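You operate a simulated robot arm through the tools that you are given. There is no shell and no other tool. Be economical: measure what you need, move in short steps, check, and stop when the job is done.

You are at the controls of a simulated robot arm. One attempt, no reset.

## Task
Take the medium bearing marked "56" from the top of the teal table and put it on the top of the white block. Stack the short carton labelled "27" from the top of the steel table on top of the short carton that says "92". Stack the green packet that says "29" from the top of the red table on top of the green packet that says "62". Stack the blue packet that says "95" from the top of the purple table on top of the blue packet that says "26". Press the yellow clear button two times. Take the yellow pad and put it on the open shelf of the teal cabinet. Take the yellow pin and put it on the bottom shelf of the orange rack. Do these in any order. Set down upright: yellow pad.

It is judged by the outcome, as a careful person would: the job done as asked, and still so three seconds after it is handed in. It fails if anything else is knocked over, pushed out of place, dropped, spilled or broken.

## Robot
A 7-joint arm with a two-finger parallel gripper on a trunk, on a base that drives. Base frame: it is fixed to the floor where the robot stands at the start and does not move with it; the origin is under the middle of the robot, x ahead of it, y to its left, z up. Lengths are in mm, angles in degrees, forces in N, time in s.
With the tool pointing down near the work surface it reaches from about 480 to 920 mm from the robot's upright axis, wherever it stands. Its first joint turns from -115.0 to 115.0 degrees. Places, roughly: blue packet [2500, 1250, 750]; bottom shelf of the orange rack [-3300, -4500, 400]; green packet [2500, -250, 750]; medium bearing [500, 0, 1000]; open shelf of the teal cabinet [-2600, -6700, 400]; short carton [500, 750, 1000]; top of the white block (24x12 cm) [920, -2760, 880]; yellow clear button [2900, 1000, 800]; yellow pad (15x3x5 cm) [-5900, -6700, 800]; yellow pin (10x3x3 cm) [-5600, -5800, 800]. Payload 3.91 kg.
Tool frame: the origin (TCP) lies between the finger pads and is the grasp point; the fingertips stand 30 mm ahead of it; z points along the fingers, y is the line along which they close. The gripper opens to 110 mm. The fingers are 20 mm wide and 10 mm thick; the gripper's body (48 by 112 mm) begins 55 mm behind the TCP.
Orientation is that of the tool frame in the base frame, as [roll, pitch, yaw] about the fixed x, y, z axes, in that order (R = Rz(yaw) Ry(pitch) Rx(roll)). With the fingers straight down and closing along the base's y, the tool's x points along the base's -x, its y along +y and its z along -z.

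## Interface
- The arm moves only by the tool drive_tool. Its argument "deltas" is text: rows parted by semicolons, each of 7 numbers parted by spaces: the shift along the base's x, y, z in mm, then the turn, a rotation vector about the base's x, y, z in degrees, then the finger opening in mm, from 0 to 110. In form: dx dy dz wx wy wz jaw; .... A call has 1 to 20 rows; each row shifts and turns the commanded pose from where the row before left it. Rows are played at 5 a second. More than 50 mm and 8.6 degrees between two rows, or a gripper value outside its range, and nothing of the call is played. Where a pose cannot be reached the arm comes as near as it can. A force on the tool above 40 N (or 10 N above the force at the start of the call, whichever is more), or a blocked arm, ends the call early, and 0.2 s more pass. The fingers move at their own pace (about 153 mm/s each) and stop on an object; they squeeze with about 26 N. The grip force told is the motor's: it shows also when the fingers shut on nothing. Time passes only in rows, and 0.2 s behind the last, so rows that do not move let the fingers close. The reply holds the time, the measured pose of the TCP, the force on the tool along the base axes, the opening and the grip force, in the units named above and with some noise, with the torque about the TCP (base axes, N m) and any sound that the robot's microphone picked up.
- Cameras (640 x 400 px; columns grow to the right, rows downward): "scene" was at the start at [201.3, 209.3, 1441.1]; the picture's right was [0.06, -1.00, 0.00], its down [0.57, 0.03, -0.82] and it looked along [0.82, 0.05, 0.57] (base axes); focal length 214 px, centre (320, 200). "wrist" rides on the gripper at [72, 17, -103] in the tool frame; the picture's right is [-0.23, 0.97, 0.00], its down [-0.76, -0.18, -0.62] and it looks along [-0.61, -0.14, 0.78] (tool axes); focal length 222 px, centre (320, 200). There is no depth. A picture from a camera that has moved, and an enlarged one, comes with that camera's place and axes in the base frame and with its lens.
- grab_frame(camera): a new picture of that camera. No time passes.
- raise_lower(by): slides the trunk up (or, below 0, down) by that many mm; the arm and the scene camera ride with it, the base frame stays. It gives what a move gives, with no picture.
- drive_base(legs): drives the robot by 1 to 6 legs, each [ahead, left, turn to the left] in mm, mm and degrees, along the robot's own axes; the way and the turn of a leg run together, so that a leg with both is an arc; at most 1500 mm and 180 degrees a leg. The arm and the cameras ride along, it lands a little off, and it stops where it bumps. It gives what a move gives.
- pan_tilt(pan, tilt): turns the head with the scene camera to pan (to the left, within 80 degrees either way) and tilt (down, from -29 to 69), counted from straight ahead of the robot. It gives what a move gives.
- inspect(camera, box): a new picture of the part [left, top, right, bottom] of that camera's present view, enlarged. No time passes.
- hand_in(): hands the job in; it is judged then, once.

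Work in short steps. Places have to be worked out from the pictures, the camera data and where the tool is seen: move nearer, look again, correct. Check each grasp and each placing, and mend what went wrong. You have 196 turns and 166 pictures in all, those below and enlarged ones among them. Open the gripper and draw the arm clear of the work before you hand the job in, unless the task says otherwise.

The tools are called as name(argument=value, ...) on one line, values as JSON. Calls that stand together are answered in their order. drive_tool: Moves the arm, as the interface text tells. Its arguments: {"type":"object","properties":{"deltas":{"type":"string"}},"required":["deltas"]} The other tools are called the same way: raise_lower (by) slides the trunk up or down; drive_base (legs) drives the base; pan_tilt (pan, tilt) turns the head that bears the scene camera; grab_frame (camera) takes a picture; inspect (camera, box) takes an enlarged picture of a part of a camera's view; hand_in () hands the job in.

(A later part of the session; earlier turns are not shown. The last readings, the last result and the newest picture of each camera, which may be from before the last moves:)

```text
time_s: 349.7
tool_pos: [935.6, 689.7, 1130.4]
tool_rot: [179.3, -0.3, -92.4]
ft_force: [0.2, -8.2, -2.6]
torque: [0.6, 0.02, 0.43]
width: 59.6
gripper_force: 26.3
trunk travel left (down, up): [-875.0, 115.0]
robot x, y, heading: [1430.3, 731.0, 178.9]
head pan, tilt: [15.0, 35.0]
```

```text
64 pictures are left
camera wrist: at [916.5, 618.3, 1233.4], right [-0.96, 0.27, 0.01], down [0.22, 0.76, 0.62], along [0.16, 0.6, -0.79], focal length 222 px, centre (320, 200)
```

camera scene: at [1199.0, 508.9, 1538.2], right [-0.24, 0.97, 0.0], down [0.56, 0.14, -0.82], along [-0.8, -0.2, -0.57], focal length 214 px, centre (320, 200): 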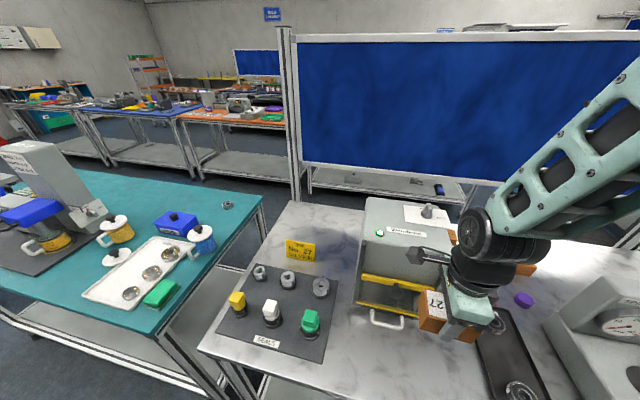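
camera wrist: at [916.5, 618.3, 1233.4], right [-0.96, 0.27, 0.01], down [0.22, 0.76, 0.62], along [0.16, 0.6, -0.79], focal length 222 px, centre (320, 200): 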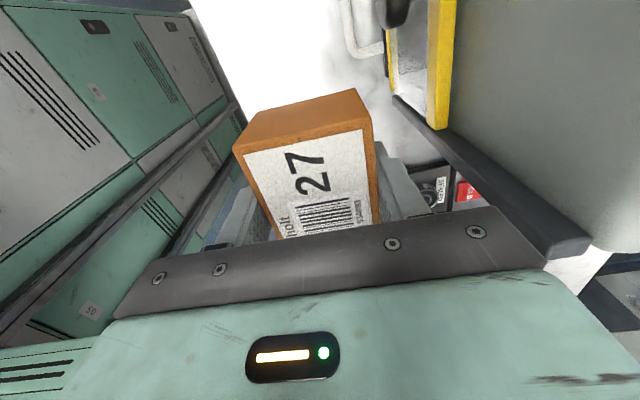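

The hand bumped the press's front frame. Back off sideways, then check whether the press was displaced.

drive_base(legs=[[0, 60, 0]])

grab_frame(camera="wrist")

inspect(camera="scene", box=[320, 180, 520, 340])

```text
time_s: 350.6
tool_pos: [934.0, 629.6, 1128.9]
tool_rot: [179.3, -0.4, -92.5]
ft_force: [0.3, -0.4, -2.6]
torque: [-0.03, -0.01, -0.04]
width: 59.9
gripper_force: 25.9
trunk travel left (down, up): [-875.0, 115.0]
robot x, y, heading: [1433.0, 675.5, 179.1]
head pan, tilt: [15.0, 35.0]
```

```text
63 pictures are left
camera wrist: at [915.2, 559.2, 1233.3], right [-0.96, 0.27, 0.01], down [0.22, 0.76, 0.62], along [0.16, 0.59, -0.79], focal length 222 px, centre (320, 200)
```

wrist: 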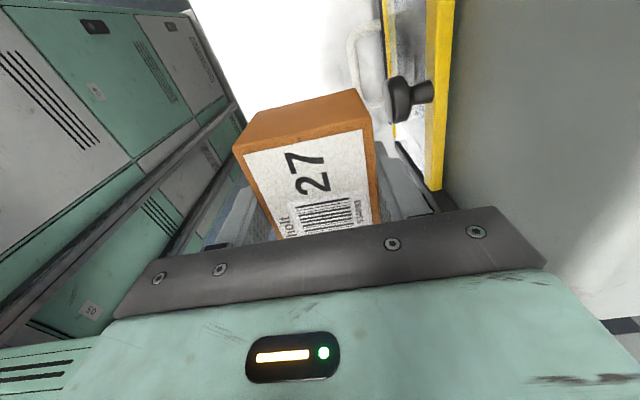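

```text
2.50 times, centred on (420, 260) of scene
camera zoom: at [1197.8, 449.5, 1538.3], right [-0.24, 0.97, 0.0], down [0.56, 0.14, -0.82], along [-0.8, -0.2, -0.57], focal length 536 px, centre (70, 50)
```

zoom: 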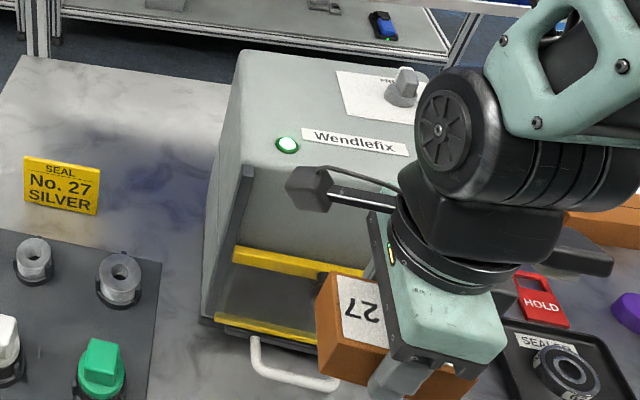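

The press looks unmoved; the hand touched its lever grip near (887,735,1206). I'll back away in x, go around it, and come in at y≈945.

drive_base(legs=[[-130, 0, 0], [0, -265, 0], [145, 0, 0]])

pan_tilt(pan=5, tilt=35)

grab_frame(camera="scene")

grab_frame(camera="wrist")

```text
time_s: 354.4
tool_pos: [924.1, 902.4, 1129.9]
tool_rot: [179.3, -0.3, -92.4]
ft_force: [-0.1, -0.5, -3.0]
torque: [0.04, 0.01, 0.0]
width: 59.6
gripper_force: 25.7
trunk travel left (down, up): [-875.0, 115.0]
robot x, y, heading: [1418.7, 943.5, 179.1]
head pan, tilt: [15.0, 35.0]
```

```text
time_s: 355.1
tool_pos: [925.3, 901.9, 1129.7]
tool_rot: [179.4, -0.4, -92.4]
ft_force: [0.1, -0.6, -3.1]
torque: [-0.01, 0.01, 0.03]
width: 59.5
gripper_force: 25.8
trunk travel left (down, up): [-875.0, 115.0]
robot x, y, heading: [1422.8, 943.6, 179.3]
head pan, tilt: [5.0, 35.0]
```

```text
61 pictures are left
camera scene: at [1185.3, 735.8, 1538.3], right [-0.07, 1.0, 0.0], down [0.57, 0.04, -0.82], along [-0.82, -0.06, -0.57], focal length 214 px, centre (320, 200)
```

scene: 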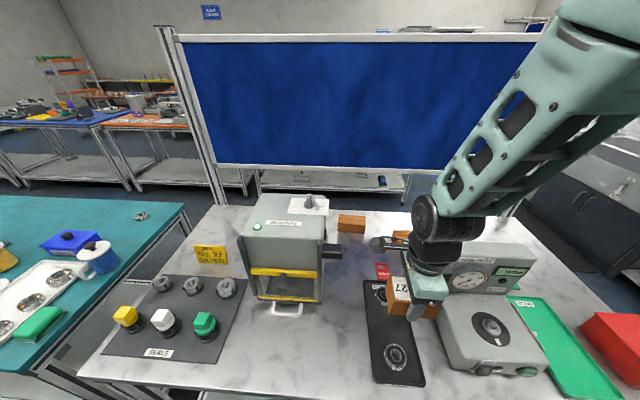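

```text
60 pictures are left
camera wrist: at [905.0, 830.0, 1233.3], right [-0.96, 0.27, 0.01], down [0.22, 0.76, 0.62], along [0.16, 0.6, -0.79], focal length 222 px, centre (320, 200)
```

wrist: 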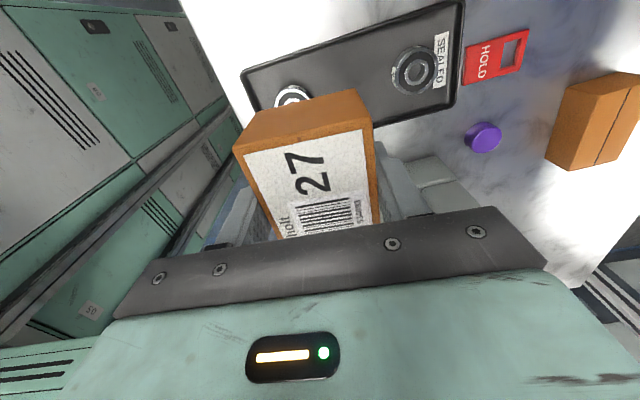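

Carton 92 is at ≈(486,812). Extend along y≈900 to keep the wrist camera clear of the lever, then look.

drive_tool(deltas="-40 0 0 0 0 0 20;-40 0 0 0 0 0 20;-40 0 0 0 0 0 20;-40 0 0 0 0 0 20;-40 0 0 0 0 0 20;-40 0 0 0 0 0 20;-40 0 0 0 0 0 20;-40 0 0 0 0 0 20;-30 -20 0 0 0 0 20;-15 -25 0 0 0 0 20")

grab_frame(camera="wrist")

inspect(camera="scene", box=[290, 150, 450, 270])

```text
time_s: 357.3
tool_pos: [557.2, 857.9, 1129.9]
tool_rot: [179.4, -0.3, -92.6]
ft_force: [1.5, -0.1, -2.0]
torque: [-0.01, 0.02, -0.03]
width: 59.7
gripper_force: 26.3
trunk travel left (down, up): [-875.0, 115.0]
robot x, y, heading: [1415.3, 945.5, 178.9]
head pan, tilt: [5.0, 35.0]
```

```text
59 pictures are left
camera wrist: at [539.2, 786.2, 1233.6], right [-0.96, 0.27, 0.01], down [0.22, 0.76, 0.62], along [0.16, 0.6, -0.79], focal length 222 px, centre (320, 200)
```

wrist: 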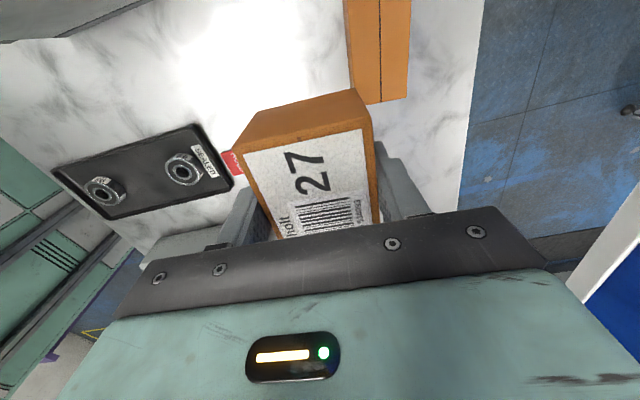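

```text
3.33 times, centred on (370, 210) of scene
camera zoom: at [1185.2, 736.3, 1538.3], right [-0.07, 1.0, 0.0], down [0.57, 0.04, -0.82], along [-0.82, -0.06, -0.57], focal length 715 px, centre (153, 167)
```

zoom: 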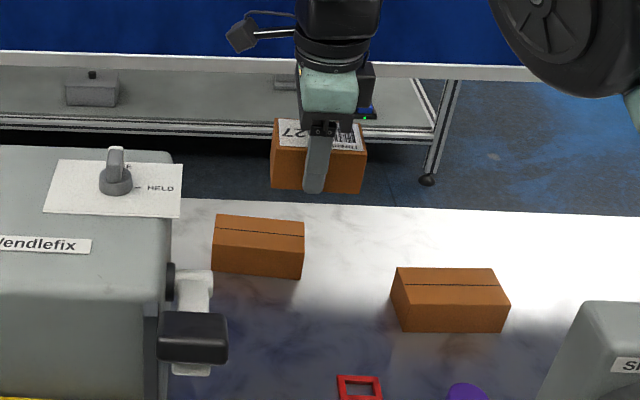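

Carton 92: centre ≈(483,819), nearly parallel to y. Move above it and check reach.

drive_tool(deltas="-30 -15 0 0 0 1 20;-30 -15 0 0 0 0 20;-14 -9 0 0 0 0 20;0 0 -30 0 0 0 20;0 0 -30 0 0 0 20;0 0 -20 0 0 0 20;0 0 0 0 0 0 20")

grab_frame(camera="wrist")

inspect(camera="scene", box=[290, 150, 450, 270])

```text
time_s: 358.9
tool_pos: [518.1, 831.1, 1049.1]
tool_rot: [179.4, -0.4, -91.3]
ft_force: [-0.1, 0.0, -3.7]
torque: [0.01, 0.04, 0.0]
width: 59.9
gripper_force: 26.2
out of reach, approached as far as the arm can: row 2, 3
trunk travel left (down, up): [-875.0, 115.0]
robot x, y, heading: [1421.4, 941.0, 179.2]
head pan, tilt: [5.0, 35.0]
```

```text
57 pictures are left
camera wrist: at [499.5, 759.4, 1152.5], right [-0.97, 0.25, 0.01], down [0.2, 0.76, 0.62], along [0.15, 0.6, -0.79], focal length 222 px, centre (320, 200)
```

wrist: 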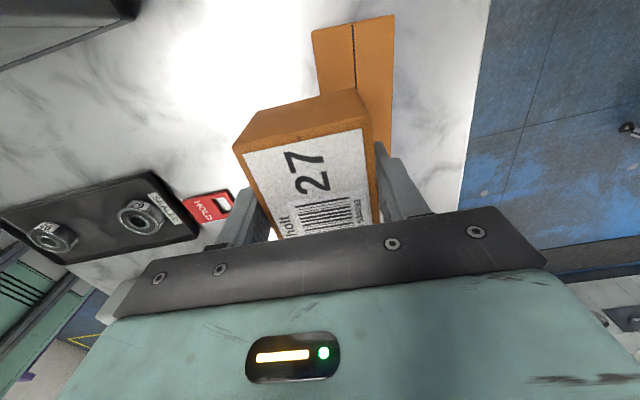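

```text
3.33 times, centred on (370, 210) of scene
camera zoom: at [1185.1, 735.9, 1538.2], right [-0.07, 1.0, 0.0], down [0.57, 0.04, -0.82], along [-0.82, -0.06, -0.57], focal length 715 px, centre (153, 167)
```

zoom: 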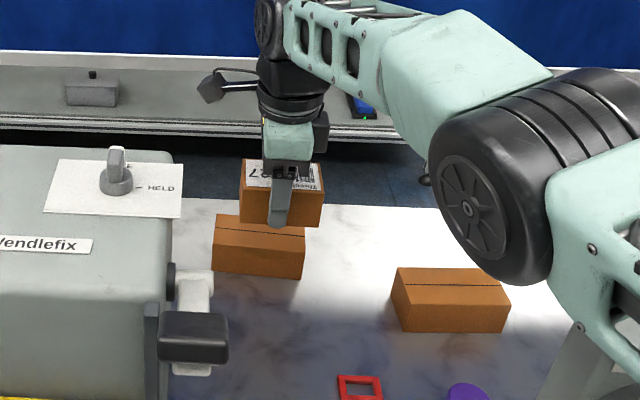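

Still 35 mm short in x. Try extending at this lower height.

drive_tool(deltas="-12 -4 0 0 0 0 20;-12 -4 0 0 0 0 20;-11 -4 0 0 0 0 20;0 0 0 0 0 0 20")

```text
time_s: 359.9
tool_pos: [515.9, 830.7, 1049.9]
tool_rot: [179.3, -0.4, -91.4]
ft_force: [0.0, -0.8, -3.3]
torque: [-0.02, -0.01, 0.0]
width: 60.1
gripper_force: 25.8
out of reach, approached as far as the arm can: row 1, 2, 3
trunk travel left (down, up): [-875.0, 115.0]
robot x, y, heading: [1418.4, 944.2, 178.9]
head pan, tilt: [5.0, 35.0]
```

At the arm's limit. Look down to judge the base-to-table clearance before nudging the base forward.

pan_tilt(pan=30, tilt=69)

grab_frame(camera="scene")

```text
time_s: 360.9
tool_pos: [516.8, 829.6, 1049.1]
tool_rot: [179.4, -0.4, -91.5]
ft_force: [-0.7, -0.1, -2.4]
torque: [-0.02, -0.02, 0.0]
width: 59.8
gripper_force: 25.4
trunk travel left (down, up): [-875.0, 115.0]
robot x, y, heading: [1417.2, 944.4, 179.0]
head pan, tilt: [30.0, 68.8]
```

```text
55 pictures are left
camera scene: at [1224.0, 714.9, 1494.6], right [-0.48, 0.87, 0.0], down [0.82, 0.45, -0.36], along [-0.32, -0.18, -0.93], focal length 214 px, centre (320, 200)
```

scene: 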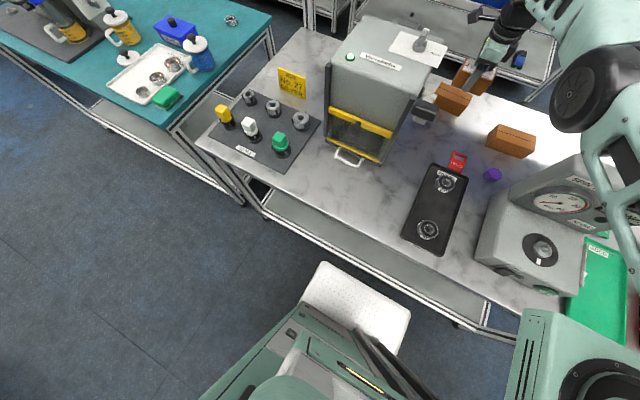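

Clearance is only modest, so nudge the base just 15 mm forward and 55 mm toward carton 92's line, then try again.

drive_base(legs=[[15, 55, 0]])

drive_tool(deltas="-3 20 0 0 0 0 20;-5 15 0 0 0 0 20;-5 5 0 0 0 0 20;-5 0 0 0 0 0 20;0 0 0 0 0 0 20")

```text
time_s: 361.9
tool_pos: [500.6, 774.8, 1050.1]
tool_rot: [179.3, -0.4, -91.4]
ft_force: [-0.8, 0.6, -3.5]
torque: [0.0, 0.04, 0.0]
width: 59.9
gripper_force: 26.0
trunk travel left (down, up): [-875.0, 115.0]
robot x, y, heading: [1402.1, 891.2, 178.8]
head pan, tilt: [30.0, 68.8]
```

```text
time_s: 363.1
tool_pos: [487.2, 815.6, 1050.3]
tool_rot: [179.3, -0.4, -91.4]
ft_force: [0.3, 0.2, -3.0]
torque: [-0.02, -0.01, -0.02]
width: 59.6
gripper_force: 26.1
out of reach, approached as far as the arm can: row 4
trunk travel left (down, up): [-875.0, 115.0]
robot x, y, heading: [1406.5, 889.9, 178.9]
head pan, tilt: [30.0, 68.8]
```

Now at (487,816), within 4 mm of the goal. Check the view before lowering.

pan_tilt(pan=10, tilt=40)

drive_tool(deltas="0 0 -25 0 0 0 20;0 0 -20 0 0 0 20;0 0 0 0 0 0 20")

grab_frame(camera="wrist")

inspect(camera="scene", box=[290, 120, 450, 240])

```text
time_s: 364.0
tool_pos: [487.2, 815.9, 1050.4]
tool_rot: [179.3, -0.4, -91.4]
ft_force: [-0.5, 0.8, -2.3]
torque: [-0.02, 0.0, 0.02]
width: 59.8
gripper_force: 25.9
trunk travel left (down, up): [-875.0, 115.0]
robot x, y, heading: [1402.1, 889.1, 179.0]
head pan, tilt: [10.0, 40.0]
```

```text
time_s: 364.8
tool_pos: [490.6, 817.4, 1004.7]
tool_rot: [179.2, -0.4, -91.4]
ft_force: [-0.1, 0.2, -2.3]
torque: [-0.03, 0.0, 0.0]
width: 59.8
gripper_force: 25.8
out of reach, approached as far as the arm can: row 2
trunk travel left (down, up): [-875.0, 115.0]
robot x, y, heading: [1404.4, 888.1, 179.1]
head pan, tilt: [10.0, 40.0]
```

```text
54 pictures are left
camera wrist: at [473.4, 745.1, 1108.3], right [-0.97, 0.25, 0.01], down [0.2, 0.76, 0.62], along [0.15, 0.6, -0.79], focal length 222 px, centre (320, 200)
```

wrist: 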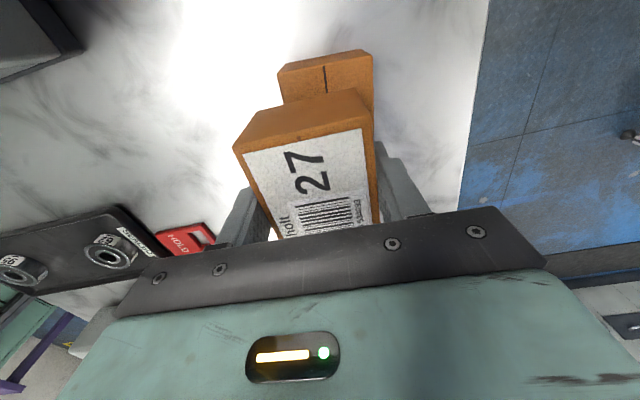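

```text
3.33 times, centred on (370, 180) of scene
camera zoom: at [1173.5, 673.4, 1530.7], right [-0.16, 0.99, 0.0], down [0.63, 0.1, -0.77], along [-0.76, -0.12, -0.64], focal length 715 px, centre (153, 267)
```

zoom: 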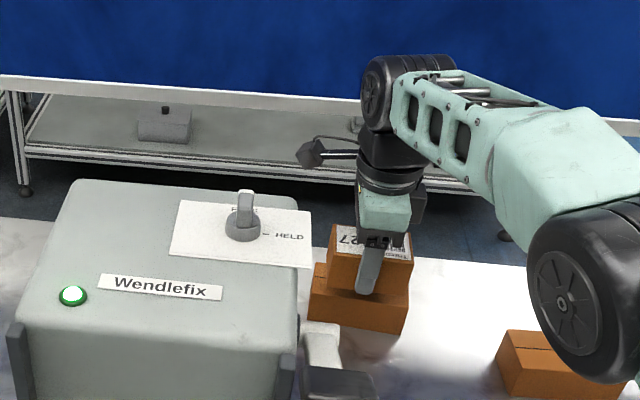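

27 sits ~13 mm east of 92's centre line. Nudge the base 12 mm forward and correct.

drive_base(legs=[[12, 0, 0]])

drive_tool(deltas="0 0 -3 0 0 0 20;0 0 0 0 0 0 20")

inspect(camera="wrist", box=[220, 30, 420, 155])

```text
time_s: 365.6
tool_pos: [480.4, 816.8, 1005.5]
tool_rot: [179.2, -0.4, -91.4]
ft_force: [0.8, 0.5, -1.7]
torque: [0.0, 0.01, 0.03]
width: 59.7
gripper_force: 26.0
trunk travel left (down, up): [-875.0, 115.0]
robot x, y, heading: [1392.7, 890.6, 179.2]
head pan, tilt: [10.0, 40.0]
```

```text
time_s: 366.2
tool_pos: [478.8, 817.8, 1000.3]
tool_rot: [179.3, -0.5, -91.4]
ft_force: [-0.1, -0.1, -3.2]
torque: [-0.03, -0.02, -0.01]
width: 59.8
gripper_force: 25.6
trunk travel left (down, up): [-875.0, 115.0]
robot x, y, heading: [1390.7, 889.4, 179.1]
head pan, tilt: [10.0, 40.0]
```

```text
3.20 times, centred on (320, 92) of wrist
camera zoom: at [461.8, 745.4, 1105.2], right [-0.97, 0.25, 0.01], down [0.2, 0.76, 0.62], along [0.15, 0.6, -0.79], focal length 711 px, centre (320, 544)
```

zoom: 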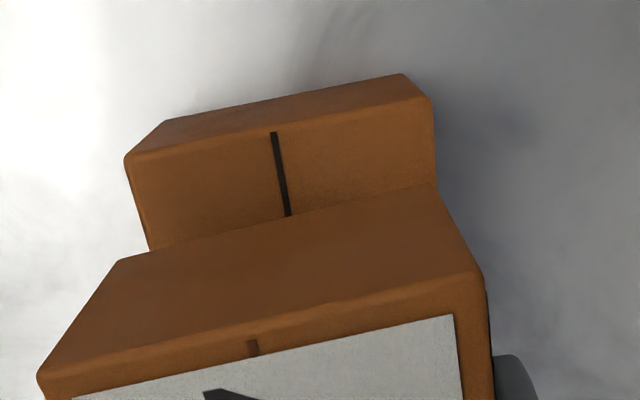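

Nicely aligned (≈4 mm). Lower to contact and release.

drive_tool(deltas="0 0 -4 0 0 0 20;0 0 -2 0 0 0 20;0 0 -2 0 0 0 20;0 0 -2 0 0 0 20;0 0 -2 0 0 0 20;0 0 -2 0 0 0 20;0 0 -2 0 0 0 20;0 0 -2 0 0 0 20;0 0 -2 0 0 0 20")

```text
time_s: 368.2
tool_pos: [482.6, 818.0, 982.7]
tool_rot: [179.3, -0.4, -91.3]
ft_force: [0.1, 0.5, 0.1]
torque: [0.1, -0.11, -0.01]
width: 59.7
gripper_force: 25.7
out of reach, approached as far as the arm can: row 3
trunk travel left (down, up): [-875.0, 115.0]
robot x, y, heading: [1390.3, 891.7, 179.2]
head pan, tilt: [10.0, 40.0]
```

Weight has just come off (contact). One more mm or two, then release and rise.

drive_tool(deltas="0 0 -1.5 0 0 0 20;0 0 0 0 0 0 20")

drive_tool(deltas="0 0 0 0 0 0 70;0 0 0 0 0 0 80;0 0 0 0 0 0 80;0 0 15 0 0 0 80;0 0 25 0 0 0 80;0 0 35 0 0 0 80;0 0 35 0 0 0 80;10 10 20 0 0 0 80")

grab_frame(camera="wrist")

inspect(camera="scene", box=[290, 120, 450, 240])

```text
time_s: 368.8
tool_pos: [482.7, 817.4, 981.8]
tool_rot: [179.2, -0.4, -91.3]
ft_force: [1.7, -1.2, 9.4]
torque: [0.55, -0.46, -0.12]
width: 59.8
gripper_force: 26.1
trunk travel left (down, up): [-875.0, 115.0]
robot x, y, heading: [1392.3, 888.7, 179.1]
head pan, tilt: [10.0, 40.0]
```

```text
time_s: 370.6
tool_pos: [492.4, 827.9, 1108.4]
tool_rot: [179.4, -0.5, -91.5]
ft_force: [-1.3, 0.8, 0.6]
torque: [-0.03, -0.03, 0.04]
width: 80.2
gripper_force: 0.0
trunk travel left (down, up): [-875.0, 115.0]
robot x, y, heading: [1394.8, 889.2, 179.0]
head pan, tilt: [10.0, 40.0]
```

```text
51 pictures are left
camera wrist: at [475.0, 755.9, 1212.7], right [-0.97, 0.25, 0.01], down [0.2, 0.76, 0.62], along [0.15, 0.6, -0.79], focal length 222 px, centre (320, 200)
```

wrist: 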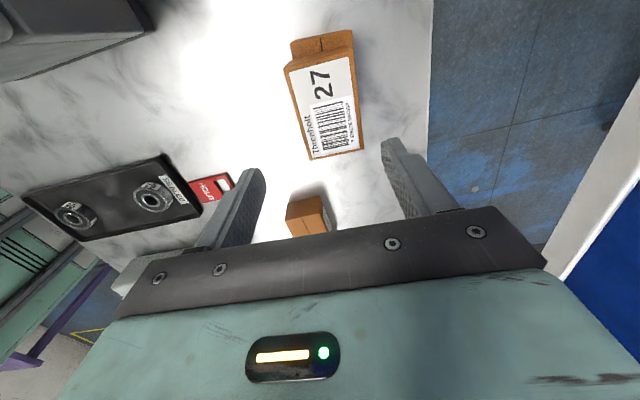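

```text
3.33 times, centred on (370, 180) of scene
camera zoom: at [1161.2, 673.4, 1530.6], right [-0.16, 0.99, 0.0], down [0.64, 0.1, -0.77], along [-0.76, -0.12, -0.64], focal length 715 px, centre (153, 267)
```

zoom: 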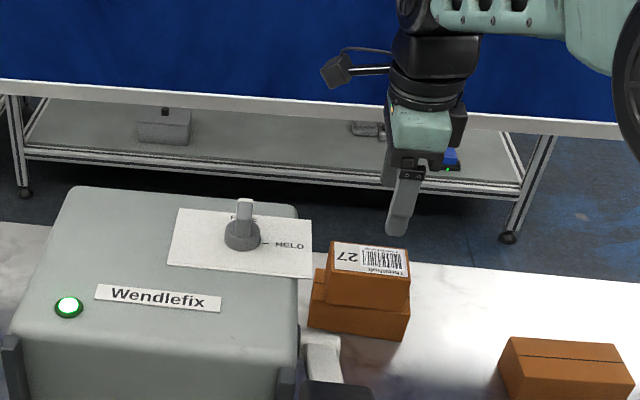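

Carton 27 is stacked on 92. Retract along the safe path, back off and turn to the purple table.

drive_tool(deltas="25 18 5 0 0 0 80;30 20 5 0 0 0 80;35 20 5 0 0 0 80;35 12 5 0 0 0 80;45 0 0 0 0 0 80;45 0 0 0 0 0 80;45 0 0 0 0 0 80;45 0 0 0 0 0 80;45 0 0 0 0 0 80;40 0 0 0 0 0 80")

drive_base(legs=[[-215, 0, 0], [0, -250, 0], [0, 0, 180]])

pan_tilt(pan=0, tilt=35)

grab_frame(camera="scene")

```text
time_s: 372.8
tool_pos: [883.9, 897.1, 1132.8]
tool_rot: [179.3, -0.3, -91.4]
ft_force: [0.4, -0.6, -0.5]
torque: [0.0, 0.01, 0.01]
width: 80.1
gripper_force: 0.0
trunk travel left (down, up): [-875.0, 115.0]
robot x, y, heading: [1390.8, 886.1, 179.4]
head pan, tilt: [10.0, 40.0]
```

```text
time_s: 383.2
tool_pos: [2120.1, 1141.5, 1132.5]
tool_rot: [179.3, -0.4, 90.2]
ft_force: [0.2, -0.5, -0.2]
torque: [-0.01, 0.03, 0.0]
width: 80.0
gripper_force: 0.1
trunk travel left (down, up): [-875.0, 115.0]
robot x, y, heading: [1610.2, 1134.0, 0.9]
head pan, tilt: [10.0, 40.0]
```

```text
time_s: 384.0
tool_pos: [2119.3, 1142.4, 1133.1]
tool_rot: [179.1, -0.4, 90.2]
ft_force: [-0.2, 0.0, -0.7]
torque: [-0.03, 0.0, -0.03]
width: 80.0
gripper_force: 0.1
trunk travel left (down, up): [-875.0, 115.0]
robot x, y, heading: [1608.7, 1135.4, 0.6]
head pan, tilt: [0.0, 35.0]
```

```text
49 pictures are left
camera scene: at [1837.7, 1343.7, 1538.3], right [0.01, -1.0, 0.0], down [-0.57, -0.01, -0.82], along [0.82, 0.01, -0.57], focal length 214 px, centre (320, 200)
```

scene: 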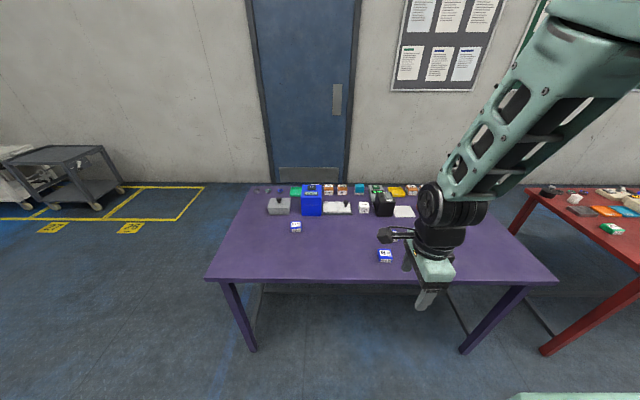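

inspect(camera="scene", box=[250, 170, 430, 275])

```text
3.56 times, centred on (340, 222) of scene
camera zoom: at [1837.7, 1343.7, 1538.3], right [0.01, -1.0, 0.0], down [-0.57, -0.01, -0.82], along [0.82, 0.01, -0.57], focal length 763 px, centre (249, 120)
```

zoom: 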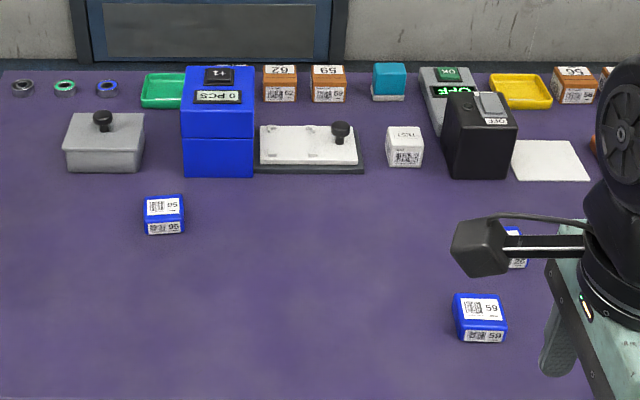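

Zoom further on the packets and the counters.

inspect(camera="scene", box=[280, 215, 320, 240])

inspect(camera="scene", box=[365, 225, 413, 270])

inspect(camera="scene", box=[345, 175, 435, 230])

```text
16.00 times, centred on (300, 228) of scene
camera zoom: at [1837.7, 1343.7, 1538.3], right [0.01, -1.0, 0.0], down [-0.57, -0.01, -0.82], along [0.82, 0.01, -0.57], focal length 3432 px, centre (640, -240)
```

zoom: 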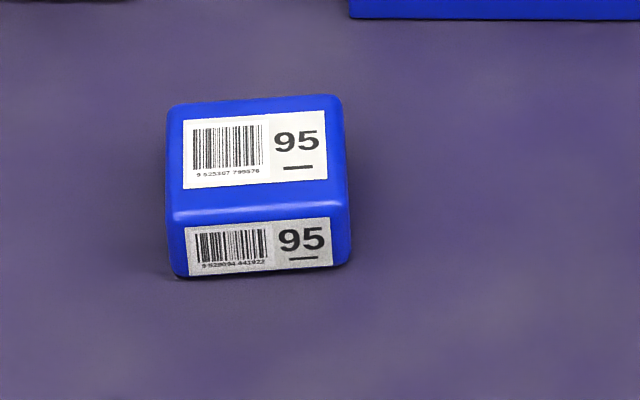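

```text
8.89 times, centred on (389, 248) of scene
camera zoom: at [1837.7, 1343.7, 1538.3], right [0.01, -1.0, 0.0], down [-0.57, -0.01, -0.82], along [0.82, 0.01, -0.57], focal length 1906 px, centre (-293, -222)
```

zoom: 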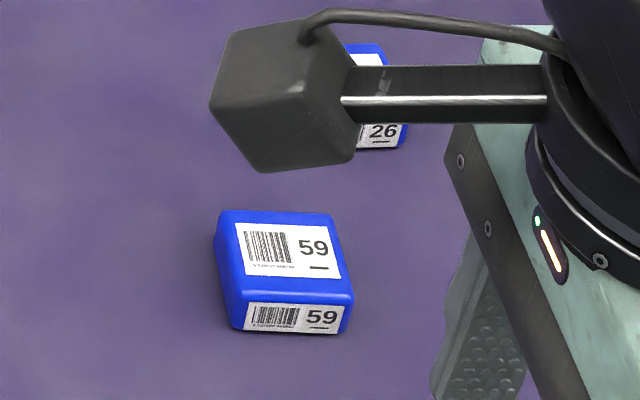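

```text
7.11 times, centred on (390, 202) of scene
camera zoom: at [1837.7, 1343.7, 1538.3], right [0.01, -1.0, 0.0], down [-0.57, -0.01, -0.82], along [0.82, 0.01, -0.57], focal length 1525 px, centre (-178, 182)
```

zoom: 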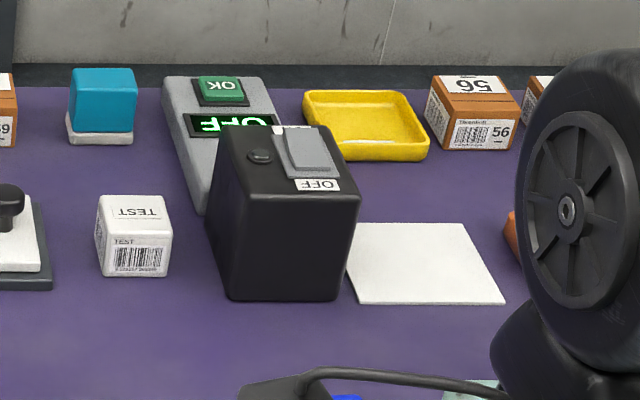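

95 at ≈(2693,1481), 59 at ≈(2504,1056), 26 at ≈(2612,985); table top ≈755. The clear button is probably behind the black box. Drive up to the table.

drive_base(legs=[[385, 110, -0.6]])

pan_tilt(pan=-15, tilt=45)

grab_frame(camera="scene")

```text
time_s: 386.4
tool_pos: [2496.4, 1251.3, 1132.7]
tool_rot: [179.3, -0.4, 89.9]
ft_force: [-0.4, -0.8, 0.2]
torque: [-0.01, 0.04, 0.02]
width: 80.1
gripper_force: 0.1
trunk travel left (down, up): [-875.0, 115.0]
robot x, y, heading: [1985.9, 1249.9, 0.0]
head pan, tilt: [0.0, 35.0]
```

```text
time_s: 387.2
tool_pos: [2495.9, 1250.6, 1133.0]
tool_rot: [179.3, -0.3, 89.9]
ft_force: [0.8, -0.5, 0.5]
torque: [0.01, 0.01, -0.01]
width: 80.2
gripper_force: 0.1
trunk travel left (down, up): [-875.0, 115.0]
robot x, y, heading: [1987.0, 1246.1, 0.3]
head pan, tilt: [-15.0, 45.0]
```

```text
44 pictures are left
camera scene: at [2206.7, 1433.6, 1523.5], right [-0.25, -0.97, 0.0], down [-0.68, 0.18, -0.71], along [0.68, -0.18, -0.71], focal length 214 px, centre (320, 200)
```

scene: 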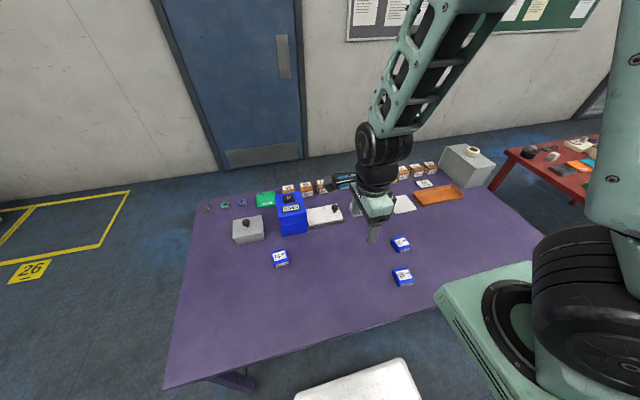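

Move over packet 95 (≈(2645,1475)) and use the wrist camera to refine.

drive_tool(deltas="18 28 -16 0 0 0 80;18 28 -16 0 0 0 80;18 28 -16 0 0 0 80;18 28 -16 0 0 0 80;18 28 -16 0 0 0 80;18 28 -16 0 0 0 80;18 28 -16 0 0 0 80;18 28 -16 0 0 0 80")

grab_frame(camera="wrist")

inspect(camera="scene", box=[230, 190, 450, 300])

```text
time_s: 389.0
tool_pos: [2640.0, 1473.2, 1004.0]
tool_rot: [179.3, -0.4, 89.9]
ft_force: [-0.1, -1.0, 0.5]
torque: [0.03, -0.01, 0.0]
width: 80.1
gripper_force: 0.1
trunk travel left (down, up): [-875.0, 115.0]
robot x, y, heading: [1991.5, 1251.3, 0.2]
head pan, tilt: [-15.0, 45.0]
```

```text
43 pictures are left
camera wrist: at [2655.7, 1544.2, 1108.3], right [0.97, -0.23, 0.01], down [-0.19, -0.77, 0.62], along [-0.13, -0.6, -0.79], focal length 222 px, centre (320, 200)
```

wrist: 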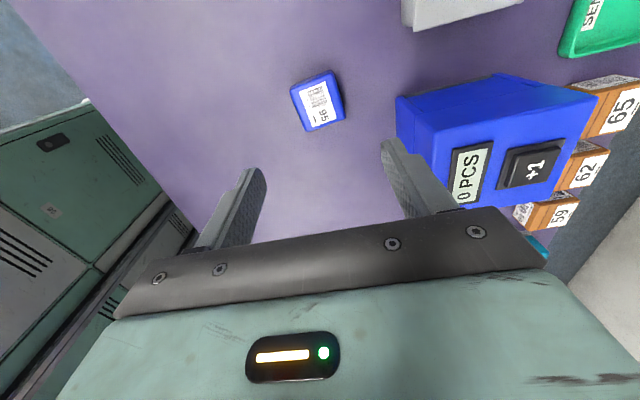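

```text
2.91 times, centred on (340, 245) of scene
camera zoom: at [2206.5, 1433.2, 1523.6], right [-0.25, -0.97, 0.0], down [-0.68, 0.18, -0.71], along [0.68, -0.18, -0.71], focal length 624 px, centre (262, 69)
```

zoom: 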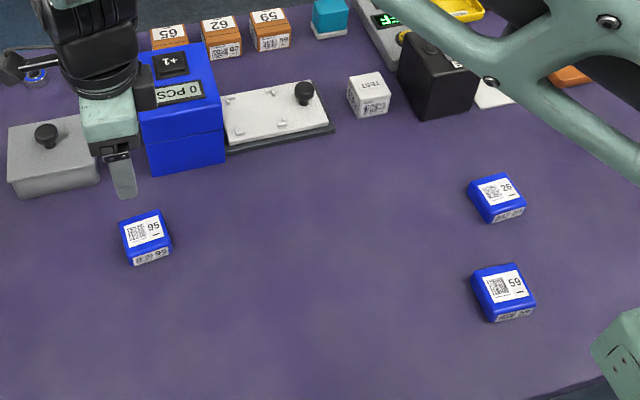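

95: centre (2642,1473), top ≈812, rotated ≈+6°. The yellow button is visible on the counter device behind the black box. Descend on 95.

drive_tool(deltas="2 0 -40 0 0 6 72;0 0 -45 0 0 0 72;0 0 -45 0 0 0 72;0 0 -30 0 0 0 72;0 0 -10 0 0 0 72;0 0 0 0 0 0 72")

grab_frame(camera="wrist")

```text
time_s: 390.4
tool_pos: [2642.6, 1477.5, 835.2]
tool_rot: [179.3, -0.4, 95.8]
ft_force: [0.6, 0.8, -0.4]
torque: [0.01, 0.0, 0.01]
width: 72.3
gripper_force: 0.1
trunk travel left (down, up): [-875.0, 115.0]
robot x, y, heading: [1988.8, 1248.5, 0.4]
head pan, tilt: [-15.0, 45.0]
```

```text
41 pictures are left
camera wrist: at [2650.3, 1549.5, 938.1], right [0.99, -0.13, 0.01], down [-0.11, -0.78, 0.62], along [-0.07, -0.61, -0.79], focal length 222 px, centre (320, 200)
```

wrist: 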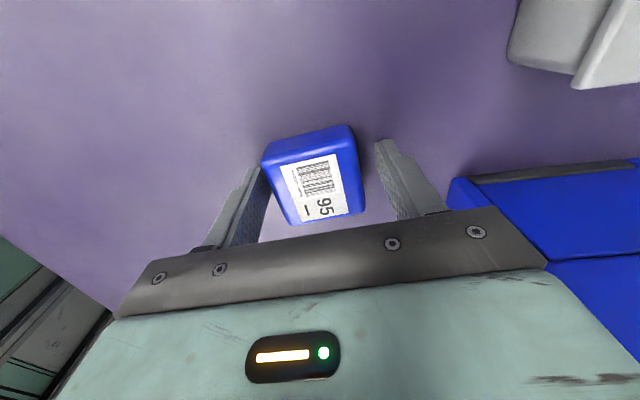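

Shift slightly and feel down to the table, then grip.

drive_tool(deltas="-3 -8 -5 0 0 0 72;0 0 -5 0 0 0 72;0 0 -3 0 0 0 72;0 0 -2 0 0 0 72;0 0 -2 0 0 0 72;0 0 -2 0 0 0 72;0 0 -2 0 0 0 72;0 0 -2 0 0 0 72;0 0 -2 0 0 0 72;0 0 -2 0 0 0 72;0 0 -2 0 0 0 72;0 0 -2 0 0 0 72")

```text
time_s: 391.1
tool_pos: [2641.8, 1468.5, 830.0]
tool_rot: [179.0, -0.6, 95.9]
ft_force: [-5.1, -4.6, 22.3]
torque: [-0.47, 1.08, 0.2]
width: 74.1
gripper_force: 3.1
trunk travel left (down, up): [-875.0, 115.0]
robot x, y, heading: [1990.6, 1248.9, 0.1]
head pan, tilt: [-15.0, 45.0]
stopped in row 3: the force on the tool passed its limit at 48 N (the readings are from after the stop); the commanded pose is now the measured one
```

Contact (table ≈798). Raise 2 mm, close, and test-lift.

drive_tool(deltas="0 0 2 0 0 0 72;0 0 0 0 0 0 20;0 0 0 0 0 0 20;0 0 0 0 0 0 20;0 0 0 0 0 0 20;0 0 6 0 0 0 20;0 0 15 0 0 0 20;0 0 30 0 0 0 20;0 0 40 0 0 0 20;0 0 40 0 0 0 20")

grab_frame(camera="wrist")

```text
time_s: 393.3
tool_pos: [2641.7, 1468.0, 963.1]
tool_rot: [179.1, -0.6, 95.9]
ft_force: [0.8, -0.3, -2.2]
torque: [-0.02, 0.01, -0.02]
width: 55.5
gripper_force: 26.1
trunk travel left (down, up): [-875.0, 115.0]
robot x, y, heading: [1988.9, 1249.2, 0.3]
head pan, tilt: [-15.0, 45.0]
```

```text
40 pictures are left
camera wrist: at [2649.1, 1540.3, 1067.3], right [0.99, -0.13, 0.01], down [-0.11, -0.78, 0.61], along [-0.07, -0.61, -0.79], focal length 222 px, centre (320, 200)
```

wrist: 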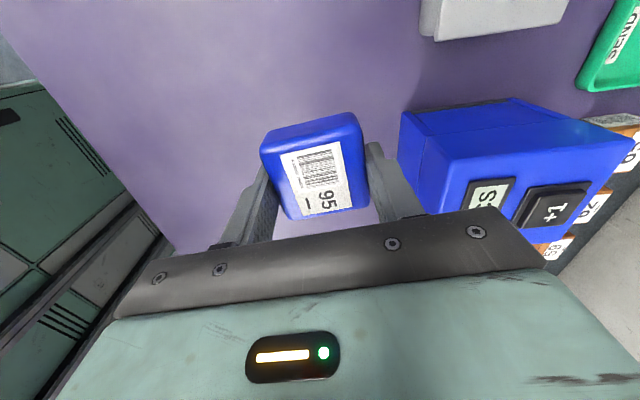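

95 held. Carry it over packet 26 (≈(2585,1009)) and look.

drive_tool(deltas="-4.5 -38 3 0 0 0 20;-4.5 -38 3 0 0 0 20;-4.5 -38 3 0 0 0 20;-4.5 -38 3 0 0 0 20;-4.5 -38 3 0 0 0 20;-4.5 -38 3 0 0 0 20;-4.5 -38 3 0 0 0 20;-4.5 -38 3 0 0 0 20;-4.5 -38 3 0 0 0 20;-4.5 -38 3 0 0 0 20;-4.5 -38 3 0 0 0 20;-4.5 -38 3 0 0 0 20;0 0 0 0 0 0 20")

grab_frame(camera="wrist")

inspect(camera="scene", box=[340, 190, 460, 290])

```text
time_s: 396.1
tool_pos: [2586.9, 1009.8, 996.7]
tool_rot: [179.2, -0.5, 96.0]
ft_force: [0.1, 0.1, -2.2]
torque: [0.02, 0.02, 0.01]
width: 55.8
gripper_force: 25.6
trunk travel left (down, up): [-875.0, 115.0]
robot x, y, heading: [1987.2, 1243.8, 0.3]
head pan, tilt: [-15.0, 45.0]
```

```text
39 pictures are left
camera wrist: at [2594.9, 1083.1, 1100.0], right [0.99, -0.13, 0.01], down [-0.11, -0.78, 0.61], along [-0.07, -0.61, -0.79], focal length 222 px, centre (320, 200)
```

wrist: 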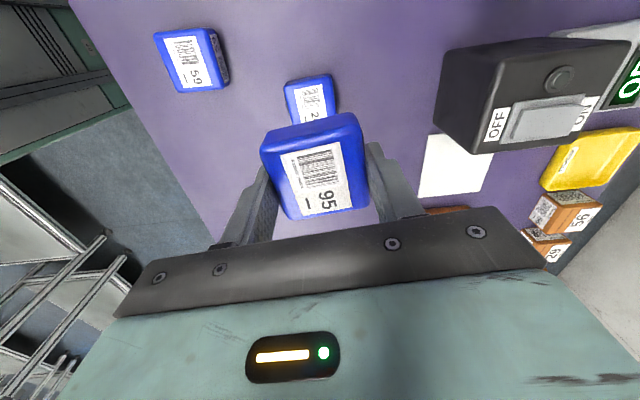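

```text
4.00 times, centred on (400, 240) of scene
camera zoom: at [2206.8, 1433.4, 1523.5], right [-0.25, -0.97, 0.0], down [-0.68, 0.18, -0.71], along [0.68, -0.18, -0.71], focal length 858 px, centre (0, 40)
```

zoom: 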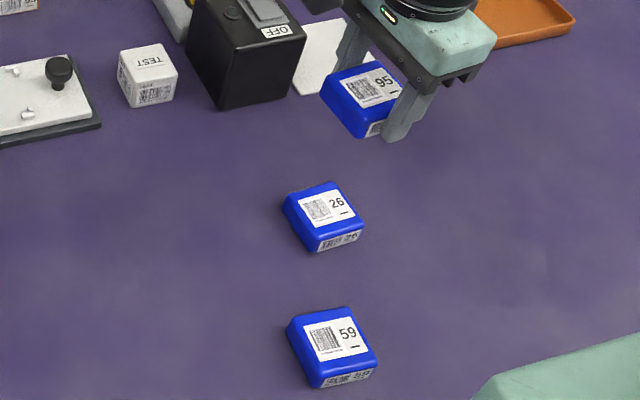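

26's centre ≈(2580,1010), orientation matches. Shift and descend, then feel for contact.

drive_tool(deltas="-7 2 -30 0 0 0 20;0 0 -40 0 0 0 20;0 0 -35 0 0 0 20;0 0 -6 0 0 0 20;0 0 0 0 0 0 20")

inspect(camera="scene", box=[340, 190, 460, 290])

grab_frame(camera="wrist")

```text
time_s: 397.3
tool_pos: [2581.0, 1016.1, 886.8]
tool_rot: [179.2, -0.5, 95.9]
ft_force: [-0.5, -0.6, -1.4]
torque: [0.03, -0.01, 0.05]
width: 55.6
gripper_force: 25.8
trunk travel left (down, up): [-875.0, 115.0]
robot x, y, heading: [1989.3, 1245.2, 0.5]
head pan, tilt: [-15.0, 45.0]
```

```text
4.00 times, centred on (400, 240) of scene
camera zoom: at [2206.8, 1433.4, 1523.4], right [-0.25, -0.97, 0.0], down [-0.68, 0.18, -0.71], along [0.68, -0.18, -0.71], focal length 858 px, centre (0, 40)
```

zoom: 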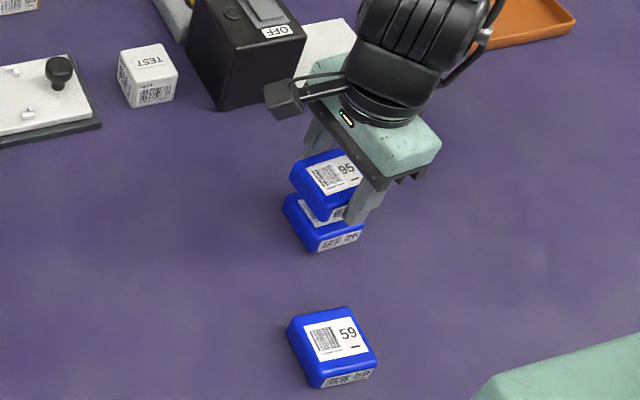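

```text
36 pictures are left
camera wrist: at [2587.7, 1087.5, 990.1], right [0.99, -0.13, 0.01], down [-0.11, -0.78, 0.61], along [-0.07, -0.61, -0.79], focal length 222 px, centre (320, 200)
```

wrist: 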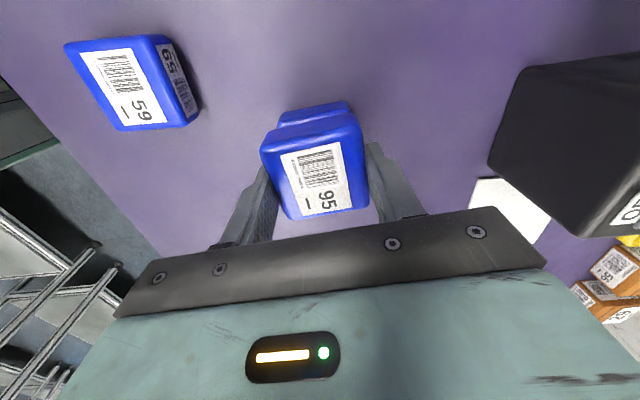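

Aligned. Lower to contact.

drive_tool(deltas="-1 0 -10 0 0 0 20;0 0 -8 0 0 0 20;0 0 -3 0 0 0 20;0 0 -2 0 0 0 20;0 0 -2 0 0 0 20;0 0 -2 0 0 0 20;0 0 -2 0 0 0 20;0 0 -2 0 0 0 20;0 0 -2 0 0 0 20;0 0 -2 0 0 0 20")

```text
time_s: 399.2
tool_pos: [2579.4, 1015.3, 857.8]
tool_rot: [178.9, -0.6, 95.8]
ft_force: [-5.8, 0.9, 28.9]
torque: [-0.16, 1.01, -0.04]
width: 55.9
gripper_force: 25.9
trunk travel left (down, up): [-875.0, 115.0]
robot x, y, heading: [1986.1, 1248.3, 0.1]
head pan, tilt: [-15.0, 45.0]
stopped in row 9: the force on the tool passed its limit at 46 N (the readings are from after the stop); the commanded pose is now the measured one
```

Contact. Release and rise.

drive_tool(deltas="0 0 1 0 0 0 58;0 0 0 0 0 0 66;0 0 0 0 0 0 72;0 0 0 0 0 0 72;0 0 15 0 0 0 72;0 0 30 0 0 0 72;0 0 40 0 0 0 72;0 0 45 0 0 0 72;0 0 40 0 0 0 72")

grab_frame(camera="wrist")

inspect(camera="scene", box=[330, 160, 470, 280])

```text
time_s: 401.2
tool_pos: [2578.2, 1015.0, 1025.1]
tool_rot: [178.9, -0.6, 95.8]
ft_force: [-0.5, -0.4, 0.0]
torque: [0.01, 0.02, 0.0]
width: 72.0
gripper_force: 0.0
trunk travel left (down, up): [-875.0, 115.0]
robot x, y, heading: [1986.5, 1247.3, 0.0]
head pan, tilt: [-15.0, 45.0]
```

```text
35 pictures are left
camera wrist: at [2586.4, 1086.4, 1129.1], right [0.99, -0.13, 0.01], down [-0.11, -0.78, 0.61], along [-0.07, -0.61, -0.79], focal length 222 px, centre (320, 200)
```

wrist: 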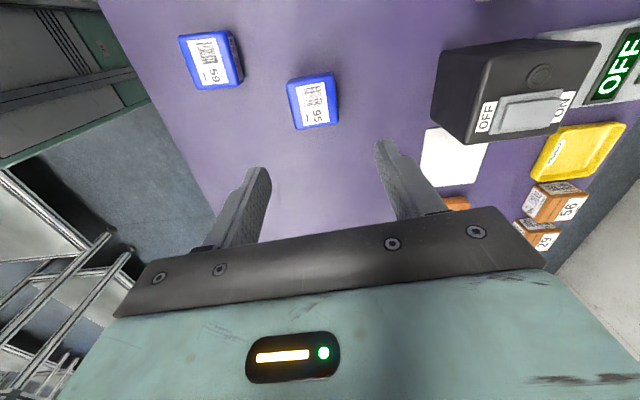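

```text
3.33 times, centred on (400, 220) of scene
camera zoom: at [2207.1, 1433.2, 1523.4], right [-0.25, -0.97, 0.0], down [-0.68, 0.18, -0.71], along [0.68, -0.18, -0.71], focal length 715 px, centre (53, 133)
```

zoom: 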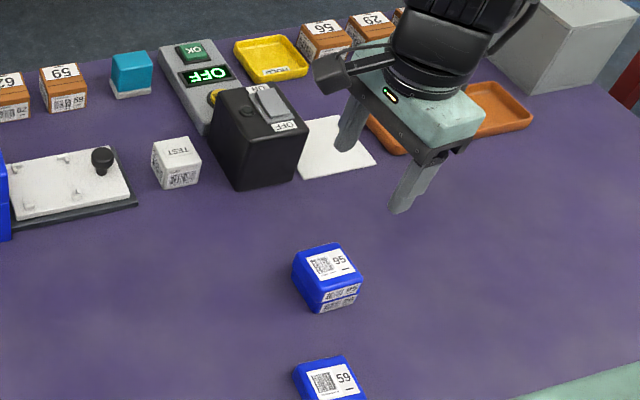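

95 is neatly on 26. Next the yellow button ≈(2884,1016), behind the black box. Shift the base 220 mm right, close the fingers and move over the device for a look.

drive_base(legs=[[0, -220, 0]])

drive_tool(deltas="20 15 30 0 0 0 0;30 25 20 0 0 0 0;30 30 10 0 0 0 0;30 30 0 0 0 0 0;30 30 0 0 0 0 0;30 30 0 0 0 0 0;30 30 0 0 0 0 0;20 20 0 0 0 0 0;20 0 0 0 0 0 0")

grab_frame(camera="wrist")

grab_frame(camera="scene")

```text
time_s: 402.9
tool_pos: [2578.6, 793.5, 1024.6]
tool_rot: [179.0, -0.6, 95.6]
ft_force: [0.3, 0.0, 0.0]
torque: [0.0, 0.0, 0.01]
width: 71.9
gripper_force: 0.1
trunk travel left (down, up): [-875.0, 115.0]
robot x, y, heading: [1985.6, 1028.2, 0.0]
head pan, tilt: [-15.0, 45.0]
```

```text
time_s: 404.9
tool_pos: [2819.7, 1004.8, 1083.4]
tool_rot: [178.8, -0.6, 95.6]
ft_force: [-0.6, 0.0, 0.3]
torque: [0.01, -0.02, -0.01]
width: 0.0
gripper_force: 26.2
trunk travel left (down, up): [-875.0, 115.0]
robot x, y, heading: [1989.6, 1031.0, 0.1]
head pan, tilt: [-15.0, 45.0]
```

```text
33 pictures are left
camera wrist: at [2826.6, 1076.5, 1188.8], right [0.99, -0.13, 0.02], down [-0.11, -0.78, 0.61], along [-0.07, -0.61, -0.79], focal length 222 px, centre (320, 200)
```

wrist: 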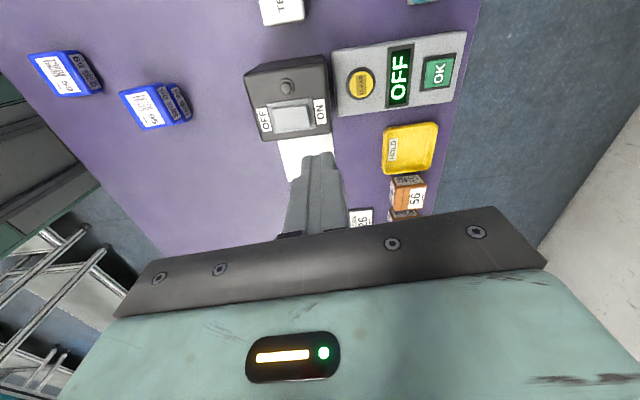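

```text
32 pictures are left
camera scene: at [2207.9, 1214.2, 1523.5], right [-0.26, -0.97, 0.0], down [-0.68, 0.18, -0.71], along [0.68, -0.18, -0.71], focal length 214 px, centre (320, 200)
```

scene: 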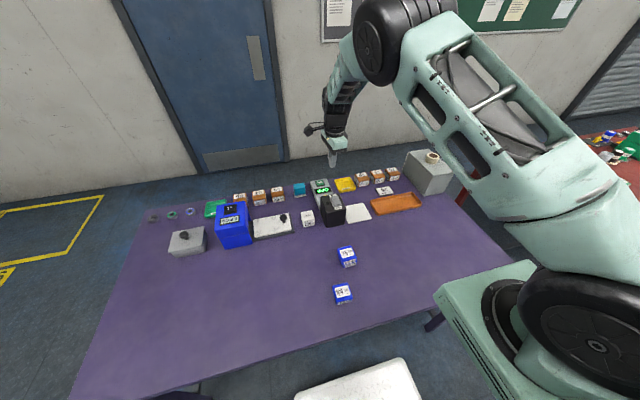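

Yellow CLEAR button at ≈(2882,1003); the black box's edge is at x≈2838. Rotate the tool so its narrow side faces the box and move above the button.

drive_tool(deltas="5.5 0 0 0 0 7.7 0;5.5 0 0 0 0 7.7 0;5.5 0 0 0 0 7.7 0;5.5 0 0 0 0 7.7 0;5.5 0 0 0 0 7.7 0;5.5 0 0 0 0 7.7 0;5.5 0 0 0 0 7.7 0;5.5 0 0 0 0 7.7 0;5.5 0 0 0 0 7.7 0;5.5 0 0 0 0 7.7 0;7 0 0 0 0 7.4 0;0 0 -40 0 0 0 0;0 0 -40 0 0 0 0;0 0 -20 0 0 0 0;0 0 0 0 0 0 0")

grab_frame(camera="wrist")

inspect(camera="scene", box=[280, 120, 400, 240])

```text
time_s: 408.1
tool_pos: [2881.2, 1005.2, 983.4]
tool_rot: [178.9, -0.5, 180.0]
ft_force: [-0.8, -0.4, 0.3]
torque: [0.04, -0.03, 0.01]
width: 0.0
gripper_force: 26.3
trunk travel left (down, up): [-875.0, 115.0]
robot x, y, heading: [1989.6, 1028.4, 0.0]
head pan, tilt: [-15.0, 45.0]
```

```text
31 pictures are left
camera wrist: at [2810.4, 1019.3, 1087.4], right [0.23, 0.97, 0.02], down [0.77, -0.19, 0.61], along [0.6, -0.13, -0.79], focal length 222 px, centre (320, 200)
```

wrist: 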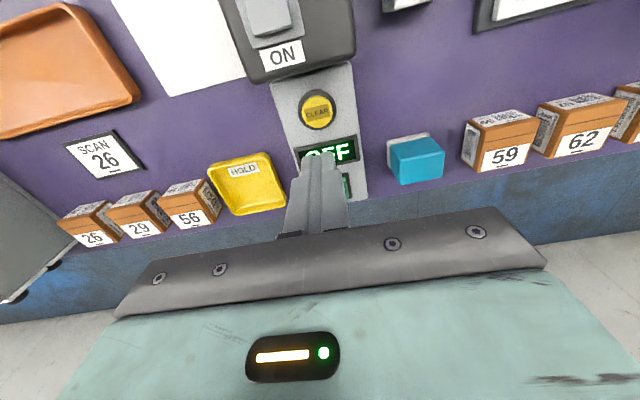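

```text
3.33 times, centred on (340, 180) of scene
camera zoom: at [2208.3, 1214.0, 1523.4], right [-0.26, -0.97, 0.0], down [-0.68, 0.18, -0.71], along [0.68, -0.18, -0.71], focal length 715 px, centre (253, 267)
```

zoom: 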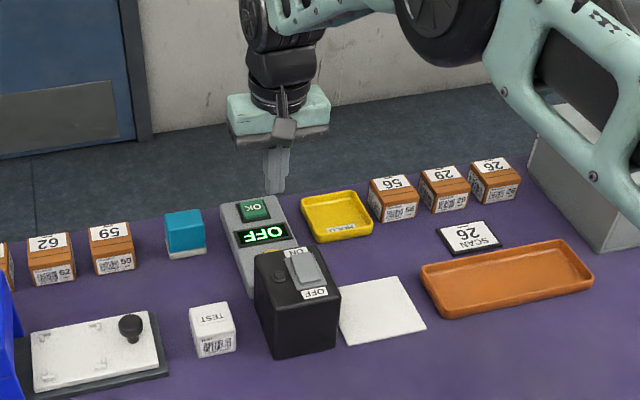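

Button triangulated at (2883,1001,822). Descend with closed fingers and press in small steps.

drive_tool(deltas="2 -4 -40 0 0 0 0;0 0 -40 0 0 0 0;0 0 -35 0 0 0 0;0 0 -8 0 0 0 0;0 0 -2 0 0 0 0;0 0 -2 0 0 0 0;0 0 -1.5 0 0 0 0;0 0 -1.5 0 0 0 0;0 0 -1.5 0 0 0 0;0 0 -1.5 0 0 0 0;0 0 -1.5 0 0 0 0;0 0 -1.5 0 0 0 0")

```text
time_s: 410.2
tool_pos: [2885.7, 998.2, 859.5]
tool_rot: [178.9, 0.0, -180.0]
ft_force: [-7.0, -0.4, 19.0]
torque: [-0.03, 0.17, 0.02]
width: 0.1
gripper_force: 25.7
trunk travel left (down, up): [-875.0, 115.0]
robot x, y, heading: [1993.4, 1028.8, -0.3]
head pan, tilt: [-15.0, 45.0]
heard: click
stopped in row 10: the force on the tool passed its limit at 41 N (the readings are from after the stop); the commanded pose is now the measured one
```

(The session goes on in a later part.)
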